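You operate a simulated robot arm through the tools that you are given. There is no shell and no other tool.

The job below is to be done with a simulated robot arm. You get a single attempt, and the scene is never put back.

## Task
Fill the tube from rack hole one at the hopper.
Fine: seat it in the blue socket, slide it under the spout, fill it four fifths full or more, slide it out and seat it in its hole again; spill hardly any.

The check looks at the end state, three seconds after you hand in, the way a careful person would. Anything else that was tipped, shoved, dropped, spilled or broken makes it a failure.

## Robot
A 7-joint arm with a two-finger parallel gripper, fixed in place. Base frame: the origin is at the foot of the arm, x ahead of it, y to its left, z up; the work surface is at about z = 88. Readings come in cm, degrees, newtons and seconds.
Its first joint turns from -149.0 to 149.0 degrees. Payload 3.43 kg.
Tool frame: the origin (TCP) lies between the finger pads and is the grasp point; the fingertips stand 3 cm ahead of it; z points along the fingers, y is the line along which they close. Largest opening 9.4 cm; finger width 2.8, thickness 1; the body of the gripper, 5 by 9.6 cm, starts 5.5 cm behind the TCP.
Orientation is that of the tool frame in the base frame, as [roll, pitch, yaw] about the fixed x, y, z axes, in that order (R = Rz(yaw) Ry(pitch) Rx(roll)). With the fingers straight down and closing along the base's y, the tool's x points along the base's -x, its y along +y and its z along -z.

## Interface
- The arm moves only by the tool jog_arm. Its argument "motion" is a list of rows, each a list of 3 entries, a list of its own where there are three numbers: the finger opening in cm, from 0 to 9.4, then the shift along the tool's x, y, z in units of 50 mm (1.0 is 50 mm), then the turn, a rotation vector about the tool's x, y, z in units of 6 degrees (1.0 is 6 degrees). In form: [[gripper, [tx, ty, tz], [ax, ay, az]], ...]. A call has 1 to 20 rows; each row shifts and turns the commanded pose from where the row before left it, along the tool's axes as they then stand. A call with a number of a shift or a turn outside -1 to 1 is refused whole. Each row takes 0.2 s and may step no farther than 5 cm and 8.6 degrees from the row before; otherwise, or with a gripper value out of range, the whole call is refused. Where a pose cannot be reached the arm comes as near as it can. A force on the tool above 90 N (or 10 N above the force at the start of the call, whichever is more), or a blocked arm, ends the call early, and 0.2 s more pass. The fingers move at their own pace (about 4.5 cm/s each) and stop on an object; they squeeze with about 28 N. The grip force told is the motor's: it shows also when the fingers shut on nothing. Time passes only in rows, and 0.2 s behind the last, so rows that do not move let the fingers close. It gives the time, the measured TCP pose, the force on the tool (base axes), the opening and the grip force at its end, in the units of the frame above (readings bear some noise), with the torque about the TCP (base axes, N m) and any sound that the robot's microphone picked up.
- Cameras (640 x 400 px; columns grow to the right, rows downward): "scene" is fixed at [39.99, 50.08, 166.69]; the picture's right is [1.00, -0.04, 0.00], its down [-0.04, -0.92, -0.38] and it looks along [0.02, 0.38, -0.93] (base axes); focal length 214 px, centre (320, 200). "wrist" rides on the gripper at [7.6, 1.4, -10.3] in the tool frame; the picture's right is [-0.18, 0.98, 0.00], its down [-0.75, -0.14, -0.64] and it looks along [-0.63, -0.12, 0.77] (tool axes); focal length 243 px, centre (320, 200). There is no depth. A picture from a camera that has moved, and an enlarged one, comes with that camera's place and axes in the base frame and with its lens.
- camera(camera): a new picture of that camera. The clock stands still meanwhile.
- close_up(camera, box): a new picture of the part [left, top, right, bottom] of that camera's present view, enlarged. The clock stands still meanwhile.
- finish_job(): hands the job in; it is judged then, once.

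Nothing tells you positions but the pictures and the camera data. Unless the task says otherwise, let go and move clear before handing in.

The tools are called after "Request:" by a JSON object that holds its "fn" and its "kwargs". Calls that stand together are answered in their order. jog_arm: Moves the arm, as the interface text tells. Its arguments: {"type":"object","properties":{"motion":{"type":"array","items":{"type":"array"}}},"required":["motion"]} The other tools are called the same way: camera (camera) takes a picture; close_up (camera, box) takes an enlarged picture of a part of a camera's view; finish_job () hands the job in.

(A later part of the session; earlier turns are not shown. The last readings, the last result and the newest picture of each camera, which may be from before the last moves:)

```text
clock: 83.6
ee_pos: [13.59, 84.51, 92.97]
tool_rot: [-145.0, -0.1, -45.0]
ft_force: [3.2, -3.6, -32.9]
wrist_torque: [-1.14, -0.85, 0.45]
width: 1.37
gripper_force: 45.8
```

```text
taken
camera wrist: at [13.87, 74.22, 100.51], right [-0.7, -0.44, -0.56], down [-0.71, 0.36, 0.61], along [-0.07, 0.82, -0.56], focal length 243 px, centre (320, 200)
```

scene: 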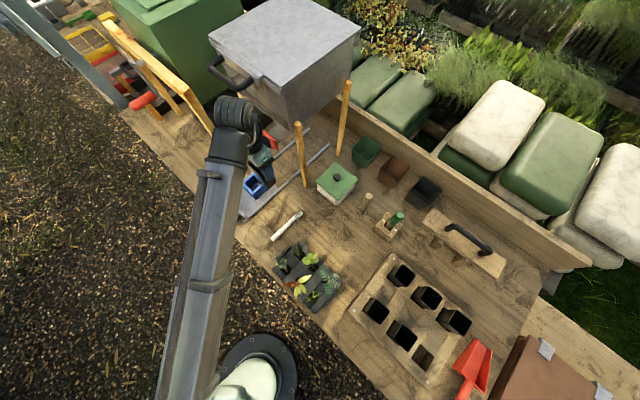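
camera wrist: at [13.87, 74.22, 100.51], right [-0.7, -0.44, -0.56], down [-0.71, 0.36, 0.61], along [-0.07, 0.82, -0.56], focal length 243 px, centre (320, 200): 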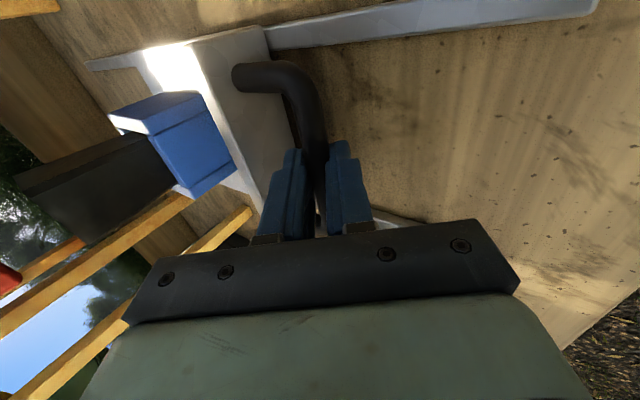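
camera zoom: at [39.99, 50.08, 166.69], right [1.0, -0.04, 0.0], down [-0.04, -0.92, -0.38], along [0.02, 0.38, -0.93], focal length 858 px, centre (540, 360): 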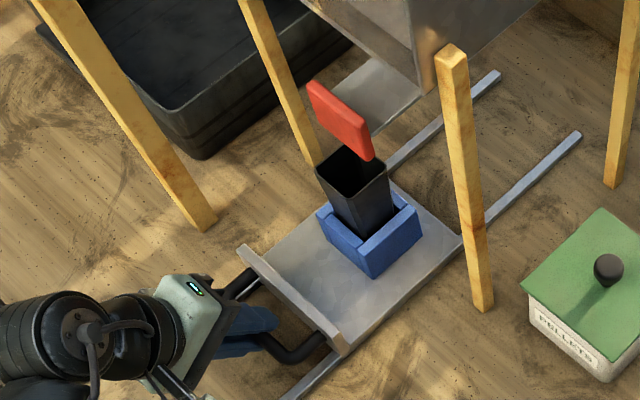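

Moved 11.8 cm; there's a slight upward pull, so I'll correct z by −0.1 cm and continue 8 cm.

Request:
{"fn": "jog_arm", "kwargs": {"motion": [[0.2, [0, 0.0103, 0.0147], [0, 0, 0]], [0.2, [0, -0.1, 0.07], [0, 0, 0]], [0.2, [0, -0.131, 0.0918], [0, 0, 0]], [0.2, [0, -0.1638, 0.1148], [0, 0, 0]], [0.2, [0, -0.1638, 0.1148], [0, 0, 0]], [0.2, [0, -0.1638, 0.1148], [0, 0, 0]], [0.2, [0, -0.1638, 0.1148], [0, 0, 0]], [0.2, [0, -0.1638, 0.1148], [0, 0, 0]], [0.2, [0, -0.1638, 0.1148], [0, 0, 0]], [0.2, [0, -0.1, 0.07], [0, 0, 0]], [0.2, [0, 0, 0], [0, 0, 0]]]}}

Request:
{"fn": "close_up", "kwargs": {"camera": "scene", "box": [220, 100, 330, 200]}}

Request:
{"fn": "camera", "kwargs": {"camera": "wrist"}}

```text
clock: 86.0
ee_pos: [19.39, 90.15, 92.95]
tool_rot: [-145.1, 0.0, -45.1]
ft_force: [7.9, -7.9, -16.7]
wrist_torque: [-0.62, -0.45, 0.97]
width: 1.38
gripper_force: 45.0
```

```text
4.00 times, centred on (275, 150) of scene
camera zoom: at [39.99, 50.08, 166.69], right [1.0, -0.04, 0.0], down [-0.04, -0.92, -0.38], along [0.02, 0.38, -0.93], focal length 858 px, centre (500, 400)
```

zoom: 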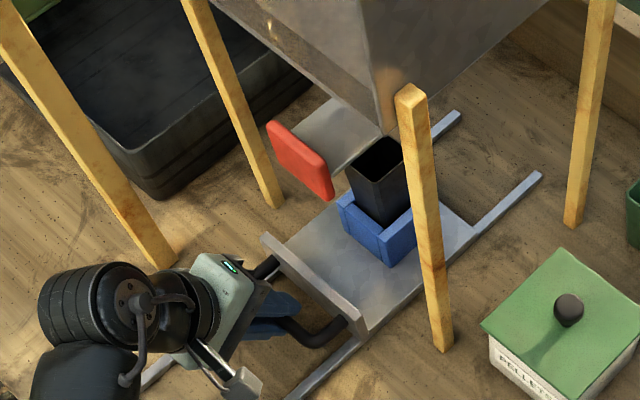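

```text
taken
camera wrist: at [19.58, 79.91, 100.49], right [-0.7, -0.44, -0.56], down [-0.71, 0.35, 0.61], along [-0.07, 0.83, -0.56], focal length 243 px, centre (320, 200)
```

wrist: 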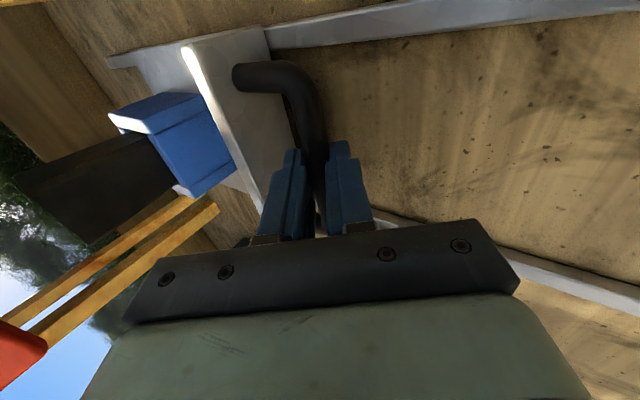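

Slid 19.9 cm so far; forces are small. Continuing another 4.3 cm, slower, watching for a stop.

Request:
{"fn": "jog_arm", "kwargs": {"motion": [[0.2, [0.01, 0.0057, 0.0082], [0, 0, 0]], [0.2, [0, -0.082, 0.0574], [0, 0, 0]], [0.2, [0, -0.131, 0.0918], [0, 0, 0]], [0.2, [0, -0.131, 0.0918], [0, 0, 0]], [0.2, [0, -0.131, 0.0918], [0, 0, 0]], [0.2, [0, -0.082, 0.0574], [0, 0, 0]], [0.2, [0, 0, 0], [0, 0, 0]]]}}

Request:
{"fn": "close_up", "kwargs": {"camera": "scene", "box": [220, 100, 330, 200]}}

```text
clock: 87.6
ee_pos: [21.81, 92.67, 92.95]
tool_rot: [-145.0, 0.2, -45.1]
ft_force: [9.2, -9.0, -9.8]
wrist_torque: [-0.46, -0.32, 1.09]
width: 1.39
gripper_force: 44.7
```

```text
4.00 times, centred on (275, 150) of scene
camera zoom: at [39.99, 50.08, 166.69], right [1.0, -0.04, 0.0], down [-0.04, -0.92, -0.38], along [0.02, 0.38, -0.93], focal length 858 px, centre (500, 400)
```

zoom: 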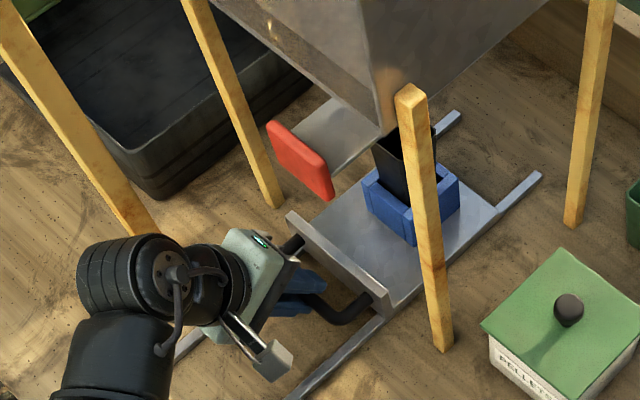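

Request:
{"fn": "jog_arm", "kwargs": {"motion": [[0.2, [0.02, 0, 0], [0, 0, 0]], [0.2, [0, -0.05, 0.035], [0, 0, 0]], [0.2, [0, -0.05, 0.035], [0, 0, 0]], [0.2, [0, -0.05, 0.035], [0, 0, 0]], [0.2, [0, 0, 0], [0, 0, 0]], [0.2, [0, 0, 0], [0, 0, 0]]]}}

Request:
{"fn": "camera", "kwargs": {"camera": "wrist"}}

```text
clock: 89.0
ee_pos: [22.34, 93.27, 92.82]
tool_rot: [-144.9, 0.1, -45.1]
ft_force: [4.2, -2.0, -9.1]
wrist_torque: [-0.28, -0.21, 1.23]
width: 1.36
gripper_force: 44.7
```

```text
taken
camera wrist: at [22.65, 82.96, 100.49], right [-0.7, -0.44, -0.56], down [-0.71, 0.35, 0.61], along [-0.07, 0.83, -0.56], focal length 243 px, centre (320, 200)
```

wrist: 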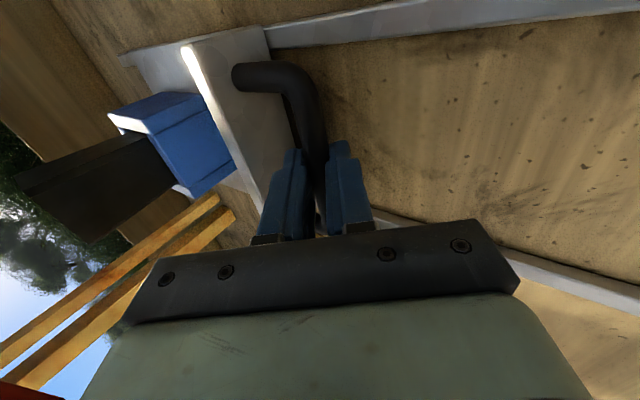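

Slid 24.1 cm total, matching my spout estimate. I'll release the handle, retreat, and inspect the alignment of the tube under the spout from the side.

Request:
{"fn": "jog_arm", "kwargs": {"motion": [[1.8, [0, 0, 0], [0, 0, 0]], [2.6, [0, 0, 0], [0, 0, 0]], [2.6, [0, 0, 0], [0, 0, 0]], [2.6, [0, 0, -0.2], [0, 0, 0]], [2.6, [0, 0, -0.3], [0, 0, 0]], [2.6, [0, 0, -0.4], [0, 0, 0]], [2.6, [0, 0.15, -0.475], [0, 0, 0]], [2.6, [0, 0.15, -0.475], [0, 0, 0]], [2.6, [0, 0.15, -0.475], [0, 0, 0]], [2.6, [0, 0.15, -0.475], [0, 0, 0]], [2.6, [0, 0, 0], [0, 0, 0]]]}}

Request:
{"fn": "camera", "kwargs": {"camera": "wrist"}}

Request:
{"fn": "close_up", "kwargs": {"camera": "scene", "box": [220, 100, 330, 200]}}

```text
clock: 91.4
ee_pos: [15.03, 85.65, 102.85]
tool_rot: [-145.0, 0.1, -45.1]
ft_force: [0.2, 0.6, -0.1]
wrist_torque: [0.03, 0.04, 0.02]
width: 2.6
gripper_force: 0.0
```

```text
taken
camera wrist: at [15.28, 75.39, 110.45], right [-0.7, -0.44, -0.56], down [-0.71, 0.35, 0.61], along [-0.07, 0.83, -0.56], focal length 243 px, centre (320, 200)
```

wrist: 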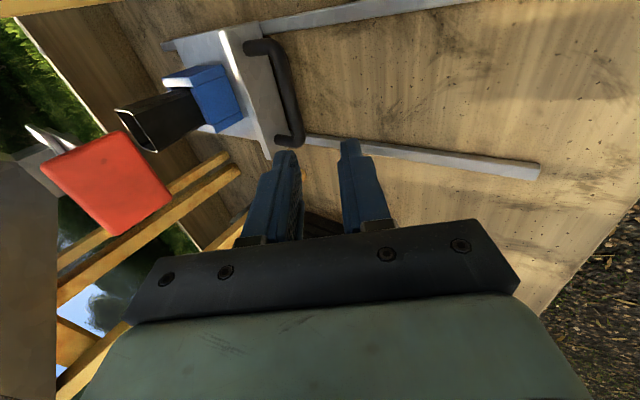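

```text
4.00 times, centred on (275, 150) of scene
camera zoom: at [39.99, 50.08, 166.69], right [1.0, -0.04, 0.0], down [-0.04, -0.92, -0.38], along [0.02, 0.38, -0.93], focal length 858 px, centre (500, 400)
```

zoom: 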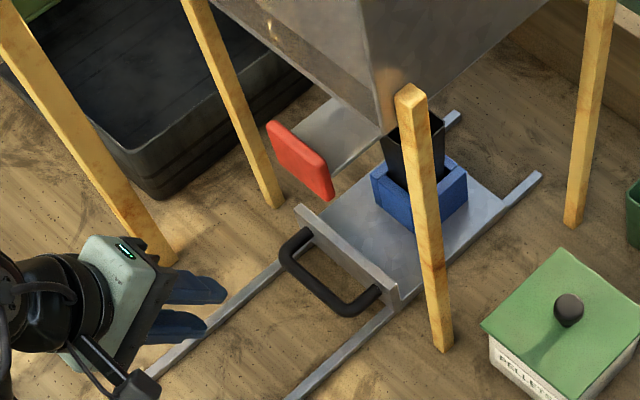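

Request:
{"fn": "jog_arm", "kwargs": {"motion": [[6, [0, 0, 0], [-0.972, 0, 0]], [9.4, [0, 0, 0], [-0.972, 0, 0]], [9.4, [0, 0, 0], [-0.972, 0, 0]], [9.4, [0, 0, 0], [-0.972, 0, 0]], [9.4, [0, 0, 0], [-0.972, 0, 0]], [9.4, [0, 0, 0], [-0.972, 0, 0]], [9.4, [0, 0, 0], [0, 0, 0.94]], [9.4, [0, 0, 0], [0, 0, 0.94]], [9.4, [0, 0, 0], [0, 0, 0.94]], [9.4, [0, 0, 0], [0, 0, 0.94]], [9.4, [0, 0, 0], [0, 0, 0.94]], [9.4, [0, 0, 0], [0, 0, 0.94]], [9.4, [0, 0, 0], [0, 0, 0.94]], [9.4, [0, 0, 0], [0, 0, 0.94]], [9.4, [0.4, -0.575, -0.09], [0, 0, 0]], [9.4, [0.4, -0.575, -0.09], [0, 0, 0]], [9.4, [0.4, -0.575, -0.09], [0, 0, 0]], [9.4, [0.4, -0.575, -0.09], [0, 0, 0]]]}}

Request:
{"fn": "jog_arm", "kwargs": {"motion": [[9.4, [0, 0, 0], [0, -1, 0]], [9.4, [0, 0, 0], [0, -1, 0]], [9.4, [0, 0, 0], [0, -1, 0]], [9.4, [0, 0, 0], [0, -1, 0]], [9.4, [0, 0, 0], [0, -1, 0]], [9.4, [0, 0, 0], [0, -1, 0]], [9.4, [0, 0, 0], [0, -1, 0]], [9.4, [0, 0, 0], [0, -1, 0]], [9.4, [0, 0, 0], [0, -1, 0]], [9.4, [0, 0, 0], [0, -0.5, 0]], [9.4, [0, 0, 0], [0, 0, 0]], [9.4, [0, 0, 0], [0, 0, 0]]]}}

Request:
{"fn": "camera", "kwargs": {"camera": "wrist"}}

Request:
{"fn": "close_up", "kwargs": {"camera": "wrist", "box": [240, 100, 400, 225]}}

```text
clock: 95.2
ee_pos: [26.32, 77.43, 104.39]
tool_rot: [179.8, 0.1, -90.1]
ft_force: [0.4, -0.3, 1.2]
wrist_torque: [-0.02, 0.01, 0.0]
width: 9.4
gripper_force: 0.0
```

```text
clock: 97.8
ee_pos: [26.46, 77.72, 104.4]
tool_rot: [179.9, 57.2, -90.2]
ft_force: [0.0, 0.3, -0.5]
wrist_torque: [-0.01, 0.01, 0.01]
width: 9.37
gripper_force: 0.1
```

```text
taken
camera wrist: at [24.81, 65.03, 103.57], right [-0.98, 0.1, 0.16], down [0.14, -0.13, 0.98], along [0.12, 0.99, 0.11], focal length 243 px, centre (320, 200)
```

wrist: 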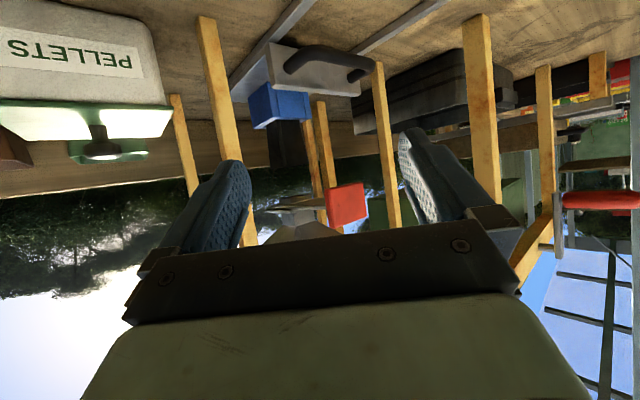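

```text
3.20 times, centred on (320, 162) of wrist
camera zoom: at [24.81, 65.03, 103.57], right [-0.98, 0.1, 0.16], down [0.14, -0.13, 0.98], along [0.12, 0.99, 0.11], focal length 776 px, centre (320, 320)
```

zoom: 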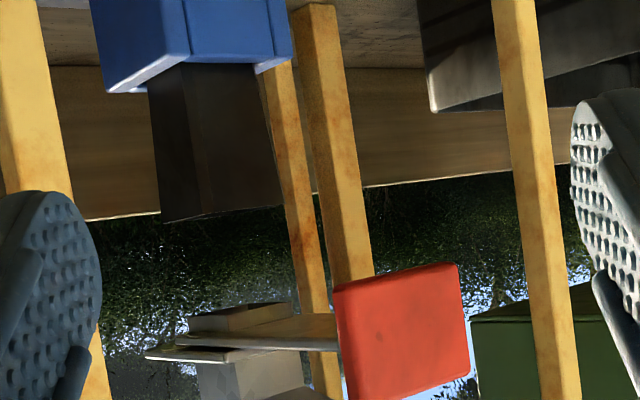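

Request:
{"fn": "close_up", "kwargs": {"camera": "wrist", "box": [260, 155, 324, 215]}}

Request:
{"fn": "close_up", "kwargs": {"camera": "wrist", "box": [262, 155, 318, 190]}}

Request:
{"fn": "close_up", "kwargs": {"camera": "wrist", "box": [262, 180, 330, 220]}}

```text
6.67 times, centred on (292, 185) of wrist
camera zoom: at [24.81, 65.03, 103.57], right [-0.98, 0.1, 0.16], down [0.14, -0.13, 0.98], along [0.12, 0.99, 0.11], focal length 1618 px, centre (507, 300)
```

zoom: 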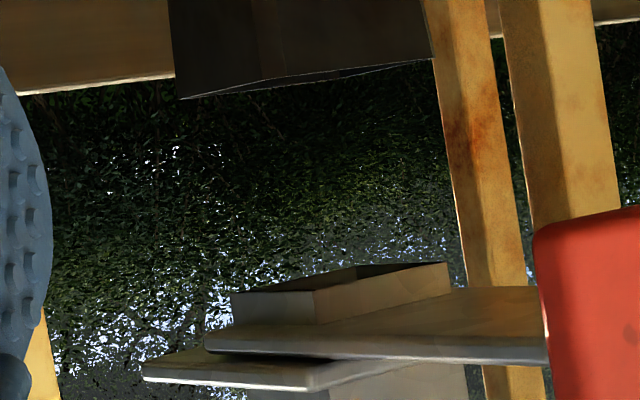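

```text
11.43 times, centred on (290, 172) of wrist
camera zoom: at [24.81, 65.03, 103.57], right [-0.98, 0.1, 0.16], down [0.14, -0.13, 0.98], along [0.12, 0.99, 0.11], focal length 2773 px, centre (663, 514)
```

zoom: 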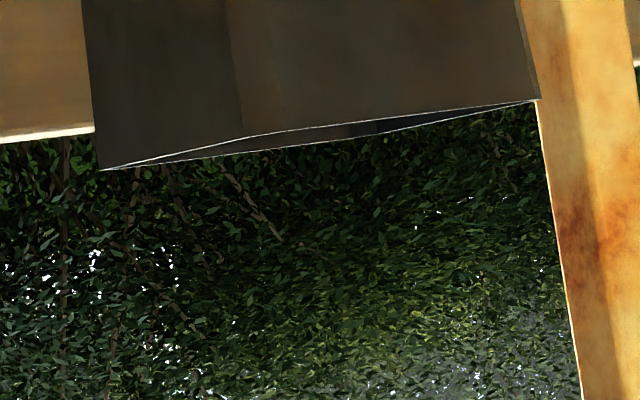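

```text
9.41 times, centred on (296, 200) of wrist
camera zoom: at [24.81, 65.03, 103.57], right [-0.98, 0.1, 0.16], down [0.14, -0.13, 0.98], along [0.12, 0.99, 0.11], focal length 2284 px, centre (546, 200)
```

zoom: 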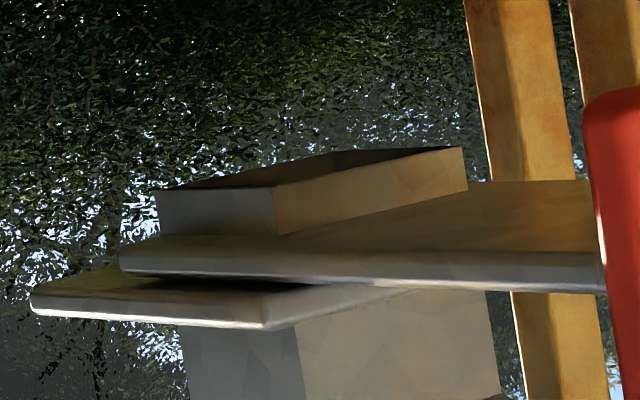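

Azimuths of spout centre and tube rim match (both ≈ e2 98.0), so the tube is well aligned under the spout. Next: turn to face the paddle (yaw −135, tilt 60°) and come in front of it with open fingers.

Request:
{"fn": "jog_arm", "kwargs": {"motion": [[9.4, [0, 0, 0], [0.79, 0, 0.51]], [9.4, [0, 0, 0], [0.79, 0, 0.51]], [9.4, [0, 0, 0], [0.79, 0, 0.51]], [9.4, [0, 0, 0], [0.79, 0, 0.51]], [9.4, [0, 0, 0], [0.79, 0, 0.51]], [9.4, [0, 0, 0], [0.79, 0, 0.51]], [9.4, [0, 0, 0], [0.79, 0, 0.51]], [9.4, [0, 0, 0], [0.79, 0, 0.51]], [9.4, [0, 0.5, 0], [0, -0.47, 0]], [9.4, [0, 0.7, 0], [0, 0, 0]], [9.4, [0, 0.7, 0], [0, 0, 0]], [9.4, [0, 0.6, 0], [0, 0, 0]], [9.4, [-0.3, 0.28, 0], [0, 0, 0]], [9.4, [-0.4, 0, 0], [0, 0, 0]], [9.4, [-0.4, 0, 0], [0, 0, 0]], [9.4, [0, 0, 0], [0, 0, 0]]]}}

Request:
{"fn": "camera", "kwargs": {"camera": "wrist"}}

Request:
{"fn": "close_up", "kwargs": {"camera": "scene", "box": [200, 80, 340, 200]}}

```text
clock: 101.2
ee_pos: [18.53, 89.39, 109.0]
tool_rot: [-179.9, 59.9, -135.2]
ft_force: [-0.3, -0.4, 0.7]
wrist_torque: [0.0, -0.02, 0.01]
width: 9.39
gripper_force: 0.1
```

```text
taken
camera wrist: at [8.45, 81.7, 107.54], right [-0.63, 0.76, 0.16], down [-0.03, -0.23, 0.97], along [0.78, 0.61, 0.16], focal length 243 px, centre (320, 200)
```

wrist: 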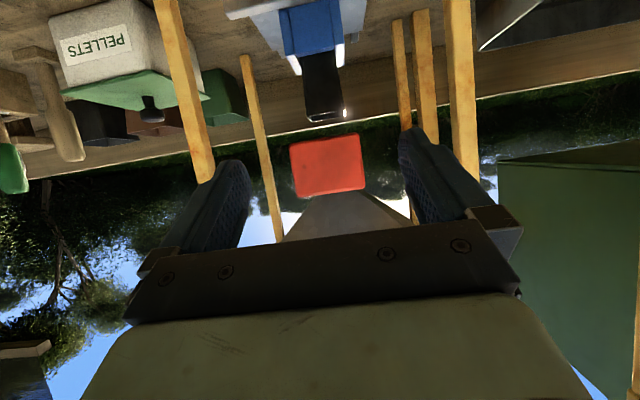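

```text
3.33 times, centred on (270, 140) of scene
camera zoom: at [39.99, 50.08, 166.69], right [1.0, -0.04, 0.0], down [-0.04, -0.92, -0.38], along [0.02, 0.38, -0.93], focal length 715 px, centre (487, 400)
```

zoom: 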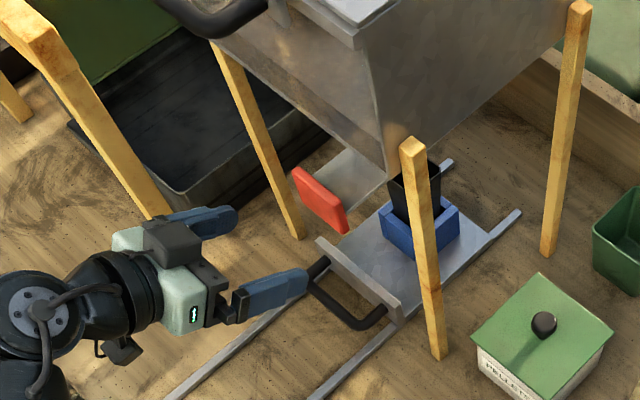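

Lined up in front of the paddle (e1 offset ≈0, paddle z≈108.3). Moving in toward it.

Request:
{"fn": "jog_arm", "kwargs": {"motion": [[9.4, [-0.11, 0, 0.23], [0, 0, 0]], [9.4, [-0.15, 0, 0.31], [0, 0, 0]], [9.4, [-0.15, 0, 0.31], [0, 0, 0]], [9.4, [-0.15, 0, 0.31], [0, 0, 0]], [9.4, [-0.08, 0, 0.17], [0, 0, 0]], [9.4, [0, 0, 0], [0, 0, 0]]]}}

Request:
{"fn": "camera", "kwargs": {"camera": "wrist"}}

Request:
{"fn": "close_up", "kwargs": {"camera": "scene", "box": [220, 90, 320, 180]}}

```text
clock: 102.6
ee_pos: [23.81, 94.61, 108.79]
tool_rot: [-180.0, 59.8, -135.2]
ft_force: [0.6, -0.5, 1.0]
wrist_torque: [-0.01, 0.03, -0.01]
width: 9.37
gripper_force: 0.0
```

```text
taken
camera wrist: at [13.73, 86.76, 107.26], right [-0.63, 0.76, 0.16], down [-0.03, -0.23, 0.97], along [0.78, 0.61, 0.16], focal length 243 px, centre (320, 200)
```

wrist: 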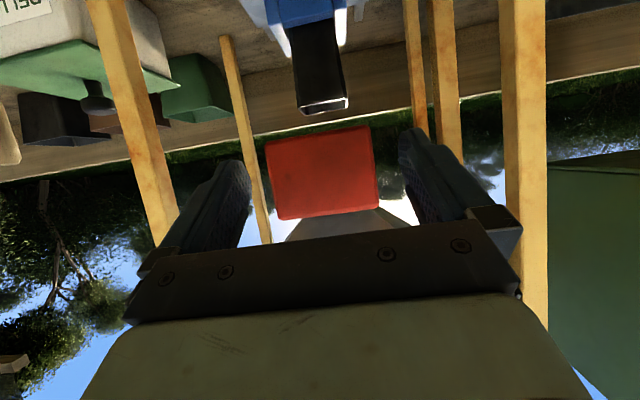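

```text
4.44 times, centred on (270, 135) of scene
camera zoom: at [39.99, 50.08, 166.69], right [1.0, -0.04, 0.0], down [-0.04, -0.92, -0.38], along [0.02, 0.38, -0.93], focal length 953 px, centre (542, 489)
```

zoom: 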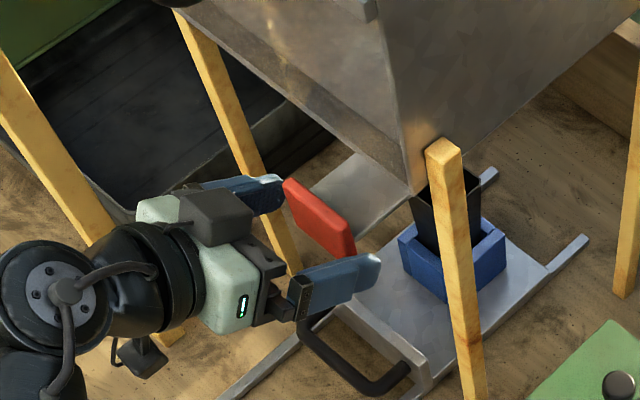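

Request:
{"fn": "jog_arm", "kwargs": {"motion": [[9.4, [-0.07, 0, 0.17], [0, 0, 0]], [9.4, [-0.07, 0, 0.17], [0, 0, 0]], [9.4, [-0.06, 0, 0.17], [0, 0, 0]], [9.4, [0, 0, 0], [0, 0, 0]]]}}

Request:
{"fn": "camera", "kwargs": {"camera": "wrist"}}

Request:
{"fn": "close_up", "kwargs": {"camera": "scene", "box": [235, 100, 305, 160]}}

```text
clock: 103.6
ee_pos: [25.68, 96.65, 108.33]
tool_rot: [179.9, 59.9, -135.3]
ft_force: [-0.3, 0.0, -0.3]
wrist_torque: [0.03, 0.0, -0.04]
width: 9.4
gripper_force: 0.1
```

```text
taken
camera wrist: at [15.56, 88.75, 106.78], right [-0.63, 0.76, 0.16], down [-0.03, -0.23, 0.97], along [0.78, 0.61, 0.16], focal length 243 px, centre (320, 200)
```

wrist: 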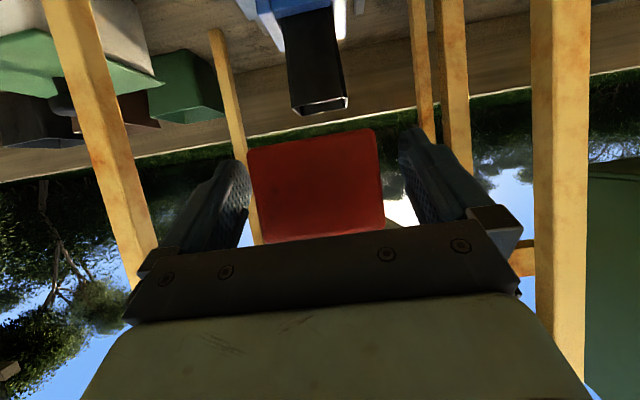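

```text
6.67 times, centred on (270, 130) of scene
camera zoom: at [39.99, 50.08, 166.69], right [1.0, -0.04, 0.0], down [-0.04, -0.92, -0.38], along [0.02, 0.38, -0.93], focal length 1430 px, centre (653, 667)
```

zoom: 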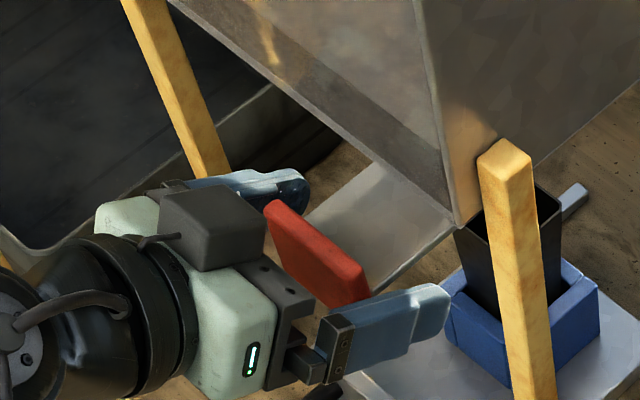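

The fingers straddle the paddle. Closing on its sides.

Request:
{"fn": "jog_arm", "kwargs": {"motion": [[7.5, [0, 0, 0], [0, 0, 0]], [6.0, [0, 0, 0], [0, 0, 0]], [5.0, [0, 0, 0], [0, 0, 0]], [5.0, [0, 0, 0], [0, 0, 0]], [5.0, [0, 0, 0], [0, 0, 0]]]}}

Request:
{"fn": "camera", "kwargs": {"camera": "wrist"}}

Request:
{"fn": "close_up", "kwargs": {"camera": "wrist", "box": [250, 0, 400, 140]}}

Request:
{"fn": "close_up", "kwargs": {"camera": "scene", "box": [270, 120, 310, 160]}}

```text
clock: 104.8
ee_pos: [25.71, 96.39, 108.28]
tool_rot: [-179.9, 59.9, -135.3]
ft_force: [8.7, -9.3, -2.5]
wrist_torque: [0.11, -0.19, -0.03]
width: 6.79
gripper_force: 44.8
```

```text
taken
camera wrist: at [15.63, 88.68, 106.79], right [-0.62, 0.76, 0.16], down [-0.03, -0.22, 0.97], along [0.78, 0.6, 0.16], focal length 243 px, centre (320, 200)
```

wrist: 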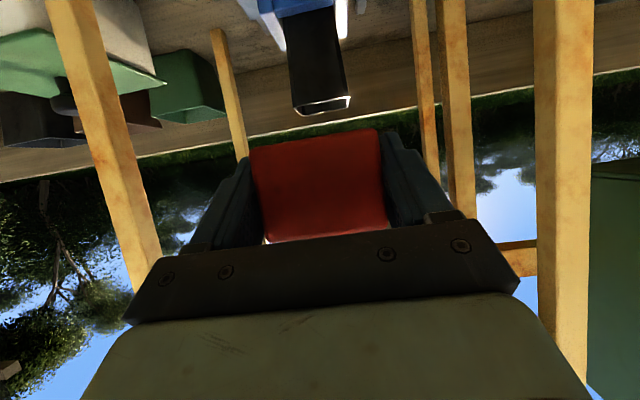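

```text
2.86 times, centred on (325, 70) of wrist
camera zoom: at [15.63, 88.68, 106.79], right [-0.62, 0.76, 0.16], down [-0.03, -0.22, 0.97], along [0.78, 0.6, 0.16], focal length 693 px, centre (306, 571)
```

zoom: 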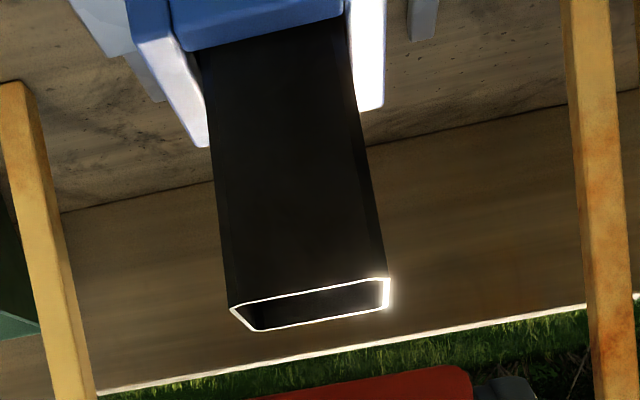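

```text
10.00 times, centred on (290, 140) of scene
camera zoom: at [39.99, 50.08, 166.69], right [1.0, -0.04, 0.0], down [-0.04, -0.92, -0.38], along [0.02, 0.38, -0.93], focal length 2145 px, centre (620, 800)
```

zoom: 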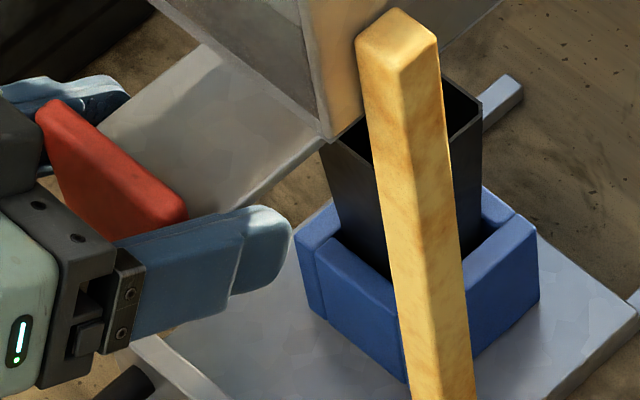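

Gripped (6.79 cm). I can see the tube's rim and inner wall from here. Now a small pull on the gate (1 cm) and look.

Request:
{"fn": "jog_arm", "kwargs": {"motion": [[5.0, [0.05, 0, -0.0866], [0, 0, 0]], [5.0, [0.05, 0, -0.0866], [0, 0, 0]]]}}

Request:
{"fn": "close_up", "kwargs": {"camera": "wrist", "box": [250, 0, 400, 140]}}

Request:
{"fn": "close_up", "kwargs": {"camera": "scene", "box": [270, 120, 310, 160]}}

```text
clock: 105.4
ee_pos: [25.04, 95.74, 108.23]
tool_rot: [179.9, 59.9, -135.5]
ft_force: [18.9, 1.4, 3.3]
wrist_torque: [-0.12, 0.28, 0.11]
width: 6.83
gripper_force: 23.1
```

```text
2.86 times, centred on (325, 70) of wrist
camera zoom: at [14.94, 87.98, 106.71], right [-0.63, 0.76, 0.16], down [-0.03, -0.23, 0.97], along [0.78, 0.61, 0.16], focal length 693 px, centre (306, 571)
```

zoom: 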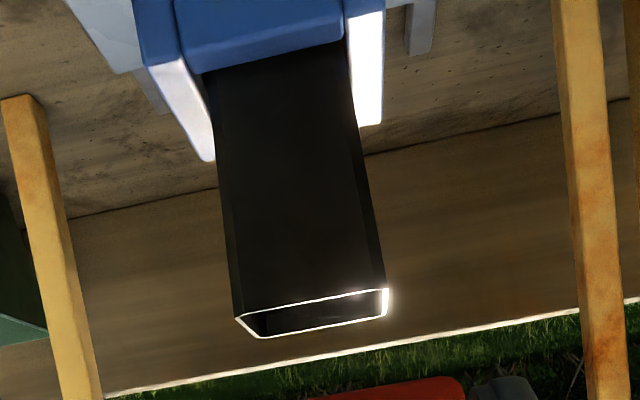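

```text
10.00 times, centred on (290, 140) of scene
camera zoom: at [39.99, 50.08, 166.69], right [1.0, -0.04, 0.0], down [-0.04, -0.92, -0.38], along [0.02, 0.38, -0.93], focal length 2145 px, centre (620, 800)
```

zoom: 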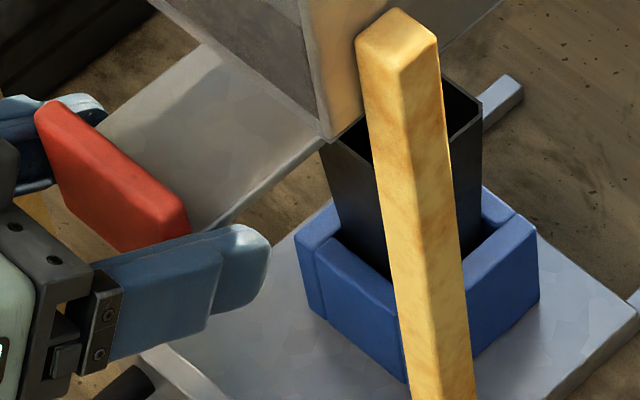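

The paddle did not move — my fingers slipped on its sides (gate is stiff). A positive hook is better: one finger behind the paddle's top lip, the other in front. I'll release, back off and rotate the gripper 90° about its own axis.

Request:
{"fn": "jog_arm", "kwargs": {"motion": [[8.0, [0, 0, 0], [0, 0, 0]], [9.4, [0, 0, 0], [0, 0, 0]], [9.4, [0, 0, 0], [0, 0, 0]], [9.4, [0.1, 0, -0.17], [0, 0, 0]], [9.4, [0.2, 0, -0.3465], [0, 0, 0]], [9.4, [0.2, 0, -0.3465], [0, 0, 0]], [9.4, [0.2, 0, -0.3465], [0, 0, 0]], [9.4, [0.2, 0, -0.3465], [0, 0, 0]], [9.4, [0, 0, 0], [0, 0, 0]]]}}

Request:
{"fn": "camera", "kwargs": {"camera": "wrist"}}

Request:
{"fn": "close_up", "kwargs": {"camera": "scene", "box": [235, 100, 305, 160]}}

```text
clock: 107.4
ee_pos: [18.75, 89.7, 108.3]
tool_rot: [-180.0, 59.9, -135.2]
ft_force: [-0.8, -0.2, -0.5]
wrist_torque: [-0.02, 0.02, 0.03]
width: 9.4
gripper_force: 0.0
```

```text
taken
camera wrist: at [8.52, 81.82, 106.85], right [-0.63, 0.76, 0.16], down [-0.03, -0.23, 0.97], along [0.78, 0.61, 0.16], focal length 243 px, centre (320, 200)
```

wrist: 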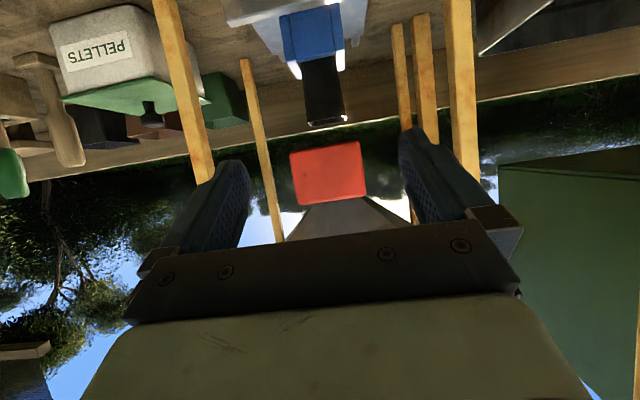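

```text
6.67 times, centred on (270, 130) of scene
camera zoom: at [39.99, 50.08, 166.69], right [1.0, -0.04, 0.0], down [-0.04, -0.92, -0.38], along [0.02, 0.38, -0.93], focal length 1430 px, centre (653, 667)
```

zoom: 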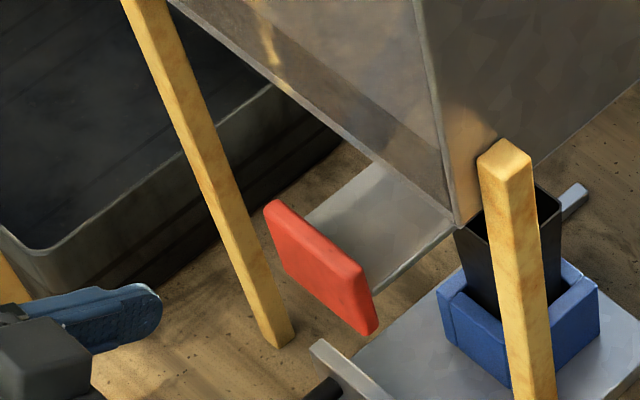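

The plate joins the paddle ≈2 cm below its top (paddle z≈105.7–110.4), leaving a lip to hook. Rotating the gripper about its axis and setting tilt to 40°.

Request:
{"fn": "jog_arm", "kwargs": {"motion": [[6, [0, 0, 0], [0, 0, -1]], [4.8, [0, 0, 0], [0, 0, -1]], [4.8, [0, 0, 0], [0, 0, -1]], [4.8, [0, 0, 0], [0, 0, -1]], [4.8, [0, 0, 0], [0, 0, -1]], [4.8, [0, 0, 0], [0, 0, -1]], [4.8, [0, 0, 0], [0, 0, -1]], [4.8, [0, 0, 0], [0, 0, -1]], [4.8, [0, 0, 0], [0, 0, -1]], [4.8, [0, 0, 0], [0, 0, -1]], [4.8, [0, 0, 0], [0, 0, -1]], [4.8, [0, 0, 0], [0, 0, -1]], [4.8, [0, 0, 0], [0, 0, -1]], [4.8, [0, 0, 0], [0, 0, -1]], [4.8, [0, 0, 0], [0, 0, -1]], [4.8, [0, 0, 0], [-0.83, 0, 0]], [4.8, [0, 0, 0], [-0.83, 0, 0]], [4.8, [0, 0, 0], [-0.83, 0, 0]], [4.8, [0, 0, 0], [-0.83, 0, 0]], [4.8, [0, 0, 0], [0, 0, 0]]]}}

Request:
{"fn": "camera", "kwargs": {"camera": "wrist"}}

Request:
{"fn": "close_up", "kwargs": {"camera": "scene", "box": [200, 80, 340, 200]}}

```text
clock: 111.6
ee_pos: [18.75, 89.46, 108.17]
tool_rot: [-140.1, 0.0, -45.2]
ft_force: [0.2, 0.4, -0.2]
wrist_torque: [-0.01, 0.02, 0.04]
width: 4.8
gripper_force: 0.1
```

```text
taken
camera wrist: at [18.44, 78.83, 115.16], right [-0.67, -0.4, -0.63], down [-0.75, 0.32, 0.58], along [-0.03, 0.86, -0.51], focal length 243 px, centre (320, 200)
```

wrist: 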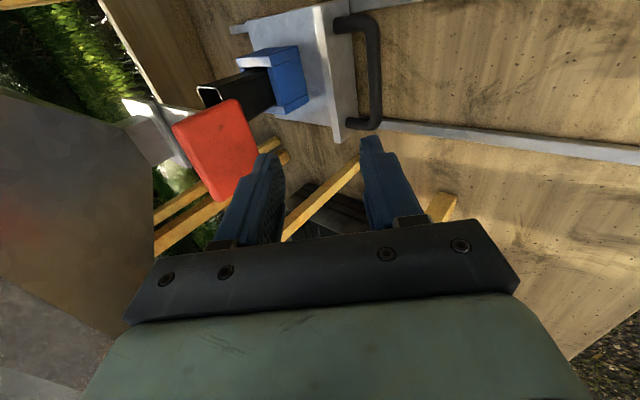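

```text
3.33 times, centred on (270, 140) of scene
camera zoom: at [39.99, 50.08, 166.69], right [1.0, -0.04, 0.0], down [-0.04, -0.92, -0.38], along [0.02, 0.38, -0.93], focal length 715 px, centre (487, 400)
```

zoom: 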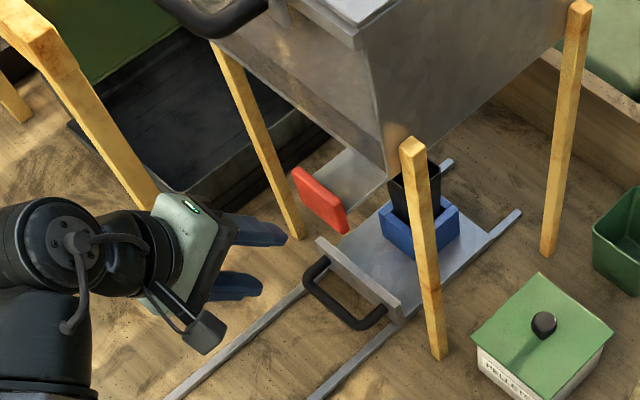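

Good view from the side. Moving up to the pre-hook position above and in front of the paddle.

Request:
{"fn": "jog_arm", "kwargs": {"motion": [[4.8, [0, -0.3, 0], [0, 0, 0]], [4.8, [0, -0.45, 0], [0, 0, 0]], [4.8, [0, -0.45, 0], [0, 0, 0]], [4.8, [0, -0.41, 0], [0, 0, 0]], [4.8, [0, 0, 0], [0, 0, 0]], [4.8, [0, 0, 0], [0, 0, 0]]]}}

Request:
{"fn": "camera", "kwargs": {"camera": "wrist"}}

Request:
{"fn": "close_up", "kwargs": {"camera": "wrist", "box": [210, 60, 410, 220]}}

Request:
{"fn": "close_up", "kwargs": {"camera": "scene", "box": [225, 95, 305, 160]}}

```text
clock: 113.0
ee_pos: [23.1, 93.89, 113.31]
tool_rot: [-140.1, 0.0, -45.4]
ft_force: [-1.6, 0.2, -0.2]
wrist_torque: [0.02, -0.02, 0.01]
width: 4.8
gripper_force: 0.1
```

```text
taken
camera wrist: at [22.91, 83.16, 120.3], right [-0.66, -0.4, -0.63], down [-0.75, 0.32, 0.58], along [-0.03, 0.86, -0.51], focal length 243 px, centre (320, 200)
```

wrist: 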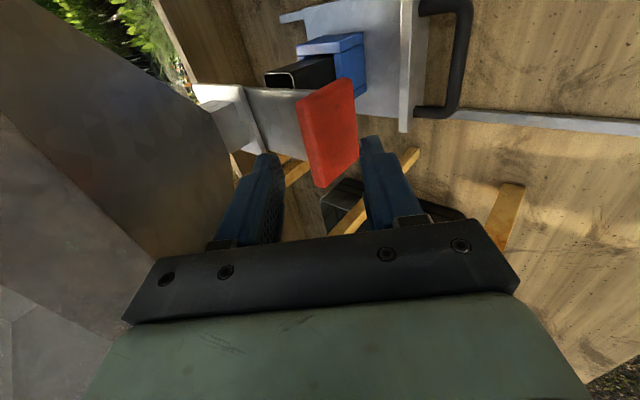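

```text
2.50 times, centred on (310, 140) of wrist
camera zoom: at [22.91, 83.16, 120.3], right [-0.66, -0.4, -0.63], down [-0.75, 0.32, 0.58], along [-0.03, 0.86, -0.51], focal length 606 px, centre (345, 350)
```

zoom: 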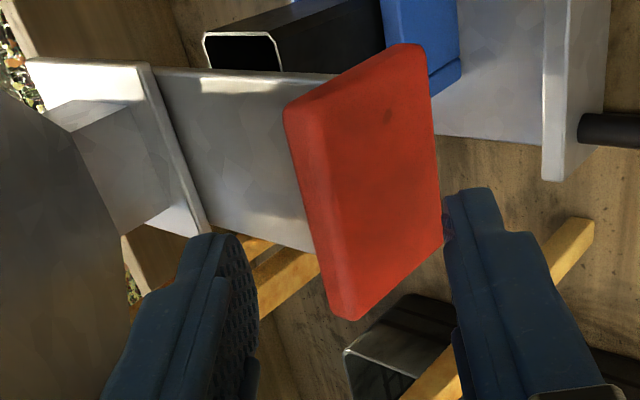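

```text
6.15 times, centred on (265, 128) of scene
camera zoom: at [39.99, 50.08, 166.69], right [1.0, -0.04, 0.0], down [-0.04, -0.92, -0.38], along [0.02, 0.38, -0.93], focal length 1320 px, centre (658, 646)
```

zoom: 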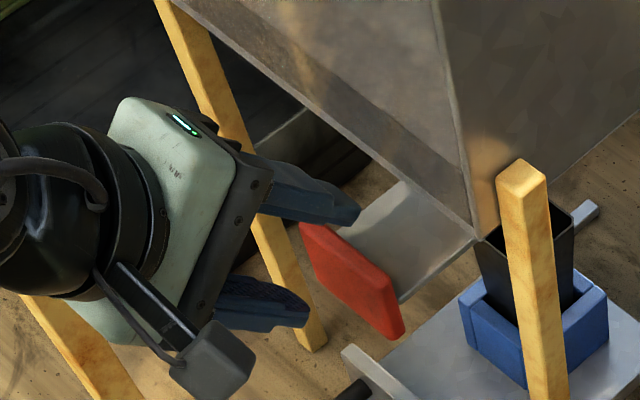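

The side view shows the paddle sits ≈0.7 cm nearer finger A's side than centred; I'll shift to centre it between the fingers and advance partway.

Request:
{"fn": "jog_arm", "kwargs": {"motion": [[4.8, [0, 0.07, 0], [0, 0, 0]], [4.8, [0, 0.07, 0], [0, 0, 0]], [4.8, [0, 0, 0.15], [0, 0, 0]], [4.8, [0, 0, 0.15], [0, 0, 0]], [4.8, [0, 0, 0.12], [0, 0, 0]], [4.8, [0, 0, 0], [0, 0, 0]]]}}

Request:
{"fn": "close_up", "kwargs": {"camera": "wrist", "box": [210, 60, 410, 220]}}

Request:
{"fn": "close_up", "kwargs": {"camera": "scene", "box": [235, 105, 295, 155]}}

```text
clock: 114.4
ee_pos: [23.56, 94.44, 111.27]
tool_rot: [-140.0, 0.0, -45.4]
ft_force: [-0.2, -0.8, 0.6]
wrist_torque: [0.0, -0.01, 0.01]
width: 4.81
gripper_force: 0.0
```

```text
2.50 times, centred on (310, 140) of wrist
camera zoom: at [23.41, 83.74, 118.18], right [-0.66, -0.4, -0.63], down [-0.75, 0.32, 0.58], along [-0.03, 0.86, -0.51], focal length 606 px, centre (345, 350)
```

zoom: 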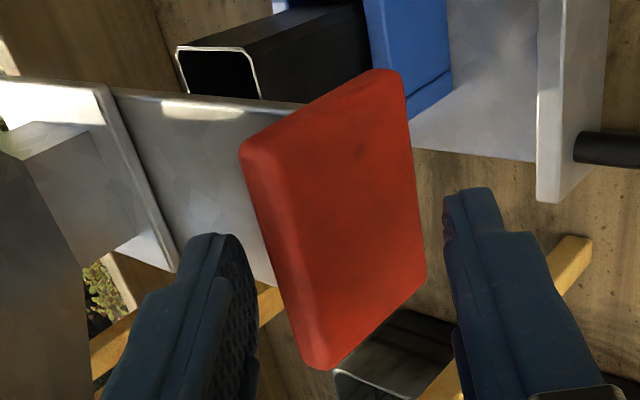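

```text
8.00 times, centred on (265, 130) of scene
camera zoom: at [39.99, 50.08, 166.69], right [1.0, -0.04, 0.0], down [-0.04, -0.92, -0.38], along [0.02, 0.38, -0.93], focal length 1716 px, centre (760, 760)
```

zoom: 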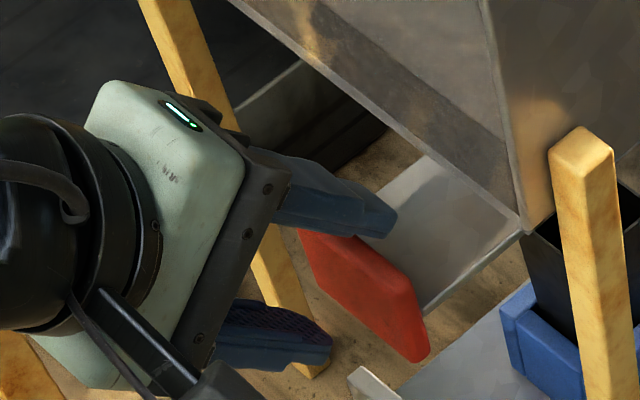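

Request:
{"fn": "jog_arm", "kwargs": {"motion": [[4.8, [0, -0.07, 0], [0, 0, 0]], [4.8, [0, 0, 0.15], [0, 0, 0]], [4.8, [0, 0, 0.15], [0, 0, 0]], [4.8, [0, 0, 0], [0, 0, 0]]]}}

Request:
{"fn": "close_up", "kwargs": {"camera": "wrist", "box": [210, 60, 410, 220]}}

Request:
{"fn": "close_up", "kwargs": {"camera": "scene", "box": [235, 105, 295, 155]}}

```text
clock: 115.4
ee_pos: [24.71, 95.24, 110.35]
tool_rot: [-140.0, 0.0, -45.3]
ft_force: [-0.3, 0.9, -0.3]
wrist_torque: [-0.01, 0.02, 0.01]
width: 4.81
gripper_force: 0.1
```

```text
2.50 times, centred on (310, 140) of wrist
camera zoom: at [24.37, 84.64, 117.22], right [-0.66, -0.4, -0.63], down [-0.75, 0.32, 0.58], along [-0.03, 0.86, -0.51], focal length 606 px, centre (345, 350)
```

zoom: 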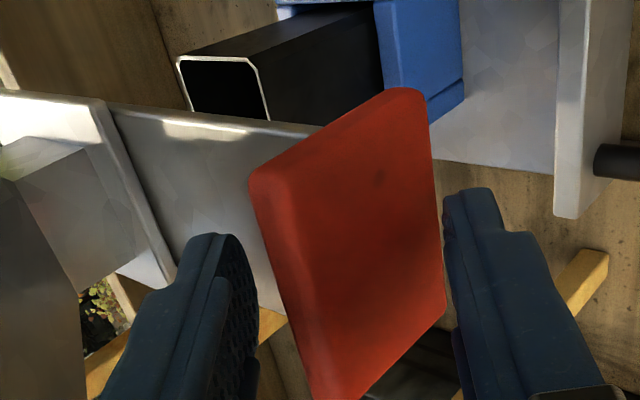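

```text
8.00 times, centred on (265, 130) of scene
camera zoom: at [39.99, 50.08, 166.69], right [1.0, -0.04, 0.0], down [-0.04, -0.92, -0.38], along [0.02, 0.38, -0.93], focal length 1716 px, centre (760, 760)
```

zoom: 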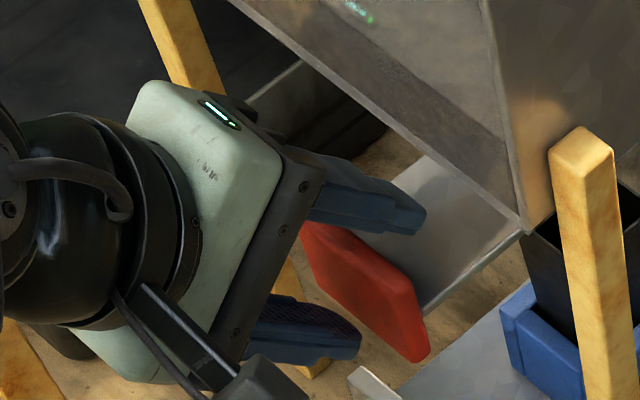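

Request:
{"fn": "jog_arm", "kwargs": {"motion": [[4.8, [0, 0.04, 0.07], [0, 0, 0]], [4.8, [0, 0, 0.07], [0, 0, 0]], [4.0, [0, 0, 0], [0, 0, 0]], [3.4, [0, 0, 0], [0, 0, 0]], [2.6, [0, 0, 0], [0, 0, 0]], [2.0, [0, 0, 0], [0, 0, 0]], [2.0, [0, 0, 0], [0, 0, 0]]]}}

Request:
{"fn": "close_up", "kwargs": {"camera": "wrist", "box": [210, 60, 410, 220]}}

Request:
{"fn": "close_up", "kwargs": {"camera": "scene", "box": [235, 105, 295, 155]}}

```text
clock: 117.0
ee_pos: [24.66, 95.68, 109.63]
tool_rot: [-140.2, 0.0, -45.3]
ft_force: [-0.1, -1.7, 1.3]
wrist_torque: [-1.55, 1.4, 0.26]
width: 4.07
gripper_force: 45.7
```

```text
2.50 times, centred on (310, 140) of wrist
camera zoom: at [24.51, 84.88, 116.58], right [-0.67, -0.4, -0.63], down [-0.75, 0.32, 0.58], along [-0.03, 0.86, -0.51], focal length 606 px, centre (345, 350)
```

zoom: 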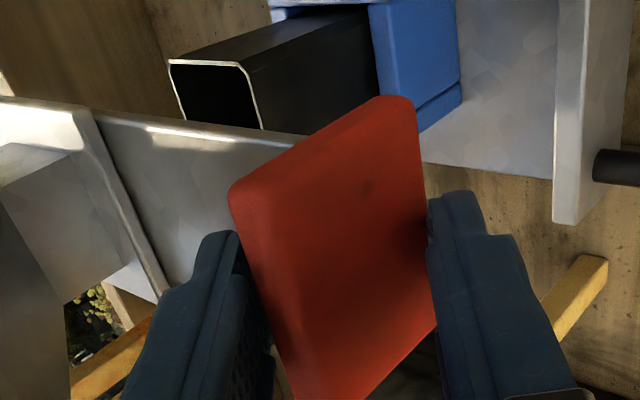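

```text
8.00 times, centred on (265, 130) of scene
camera zoom: at [39.99, 50.08, 166.69], right [1.0, -0.04, 0.0], down [-0.04, -0.92, -0.38], along [0.02, 0.38, -0.93], focal length 1716 px, centre (760, 760)
```

zoom: 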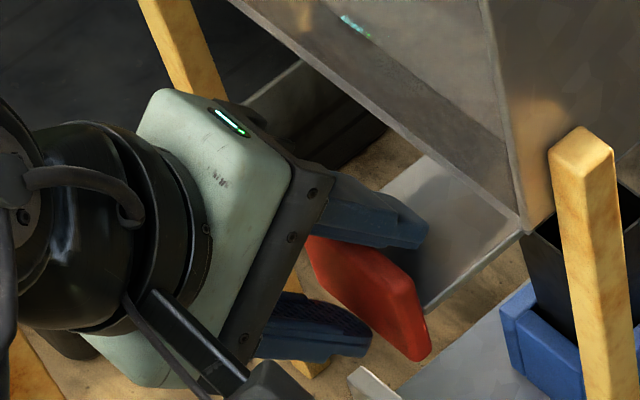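

Hooked (width 4.07, firm) — and from this pose I can see into the tube's mouth. Pulling the gate 1 cm.

Request:
{"fn": "jog_arm", "kwargs": {"motion": [[2.0, [0, 0.0766, -0.0643], [0, 0, 0]], [2.0, [0, 0.0766, -0.0643], [0, 0, 0]]]}}

Request:
{"fn": "close_up", "kwargs": {"camera": "wrist", "box": [210, 60, 410, 220]}}

Request:
{"fn": "close_up", "kwargs": {"camera": "scene", "box": [235, 105, 295, 155]}}

```text
clock: 117.6
ee_pos: [24.33, 95.39, 110.06]
tool_rot: [-139.3, 0.0, -45.1]
ft_force: [30.2, 33.3, 23.7]
wrist_torque: [-0.77, 0.46, 1.2]
width: 3.46
gripper_force: 45.3
```

```text
2.50 times, centred on (310, 140) of wrist
camera zoom: at [24.14, 84.49, 116.87], right [-0.66, -0.39, -0.64], down [-0.75, 0.32, 0.58], along [-0.03, 0.86, -0.5], focal length 606 px, centre (345, 350)
```

zoom: 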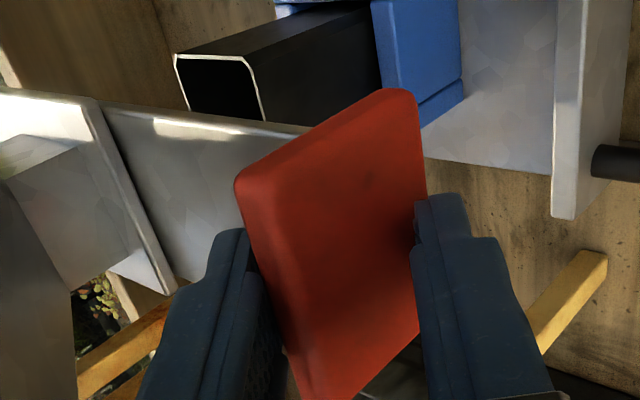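

```text
8.00 times, centred on (265, 130) of scene
camera zoom: at [39.99, 50.08, 166.69], right [1.0, -0.04, 0.0], down [-0.04, -0.92, -0.38], along [0.02, 0.38, -0.93], focal length 1716 px, centre (760, 760)
```

zoom: 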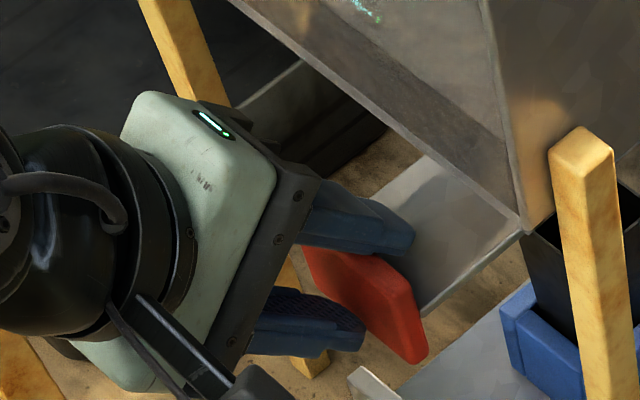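

The finger slid up slightly and force is ≈45 N along the pull; the paddle moved only about 0.2 cm. Let me check closely whether it is moving before pulling harder.

Request:
{"fn": "jog_arm", "kwargs": {"motion": [[2.0, [0, 0, 0], [0, 0, 0]]]}}

Request:
{"fn": "close_up", "kwargs": {"camera": "scene", "box": [255, 115, 295, 150]}}

Request:
{"fn": "close_up", "kwargs": {"camera": "wrist", "box": [210, 60, 330, 160]}}

```text
clock: 118.0
ee_pos: [24.38, 95.27, 109.95]
tool_rot: [-139.0, 0.0, -45.1]
ft_force: [38.1, 42.7, 33.8]
wrist_torque: [-1.14, -0.04, 1.02]
width: 3.47
gripper_force: 44.9
```

```text
11.43 times, centred on (275, 132) of scene
camera zoom: at [39.99, 50.08, 166.69], right [1.0, -0.04, 0.0], down [-0.04, -0.92, -0.38], along [0.02, 0.38, -0.93], focal length 2451 px, centre (834, 971)
```

zoom: 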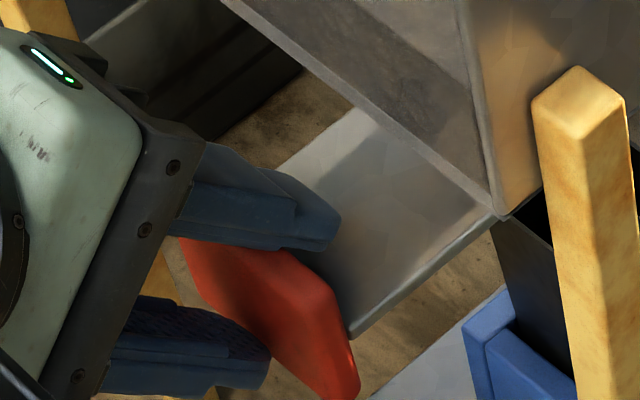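

```text
4.00 times, centred on (270, 110) of wrist
camera zoom: at [24.11, 84.43, 116.83], right [-0.66, -0.39, -0.64], down [-0.75, 0.31, 0.58], along [-0.03, 0.86, -0.5], focal length 970 px, centre (520, 560)
```

zoom: 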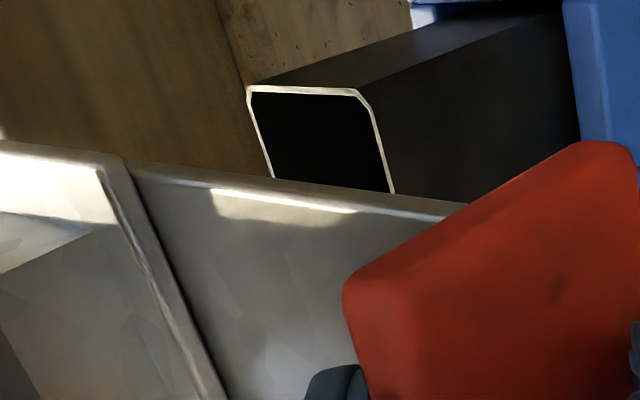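

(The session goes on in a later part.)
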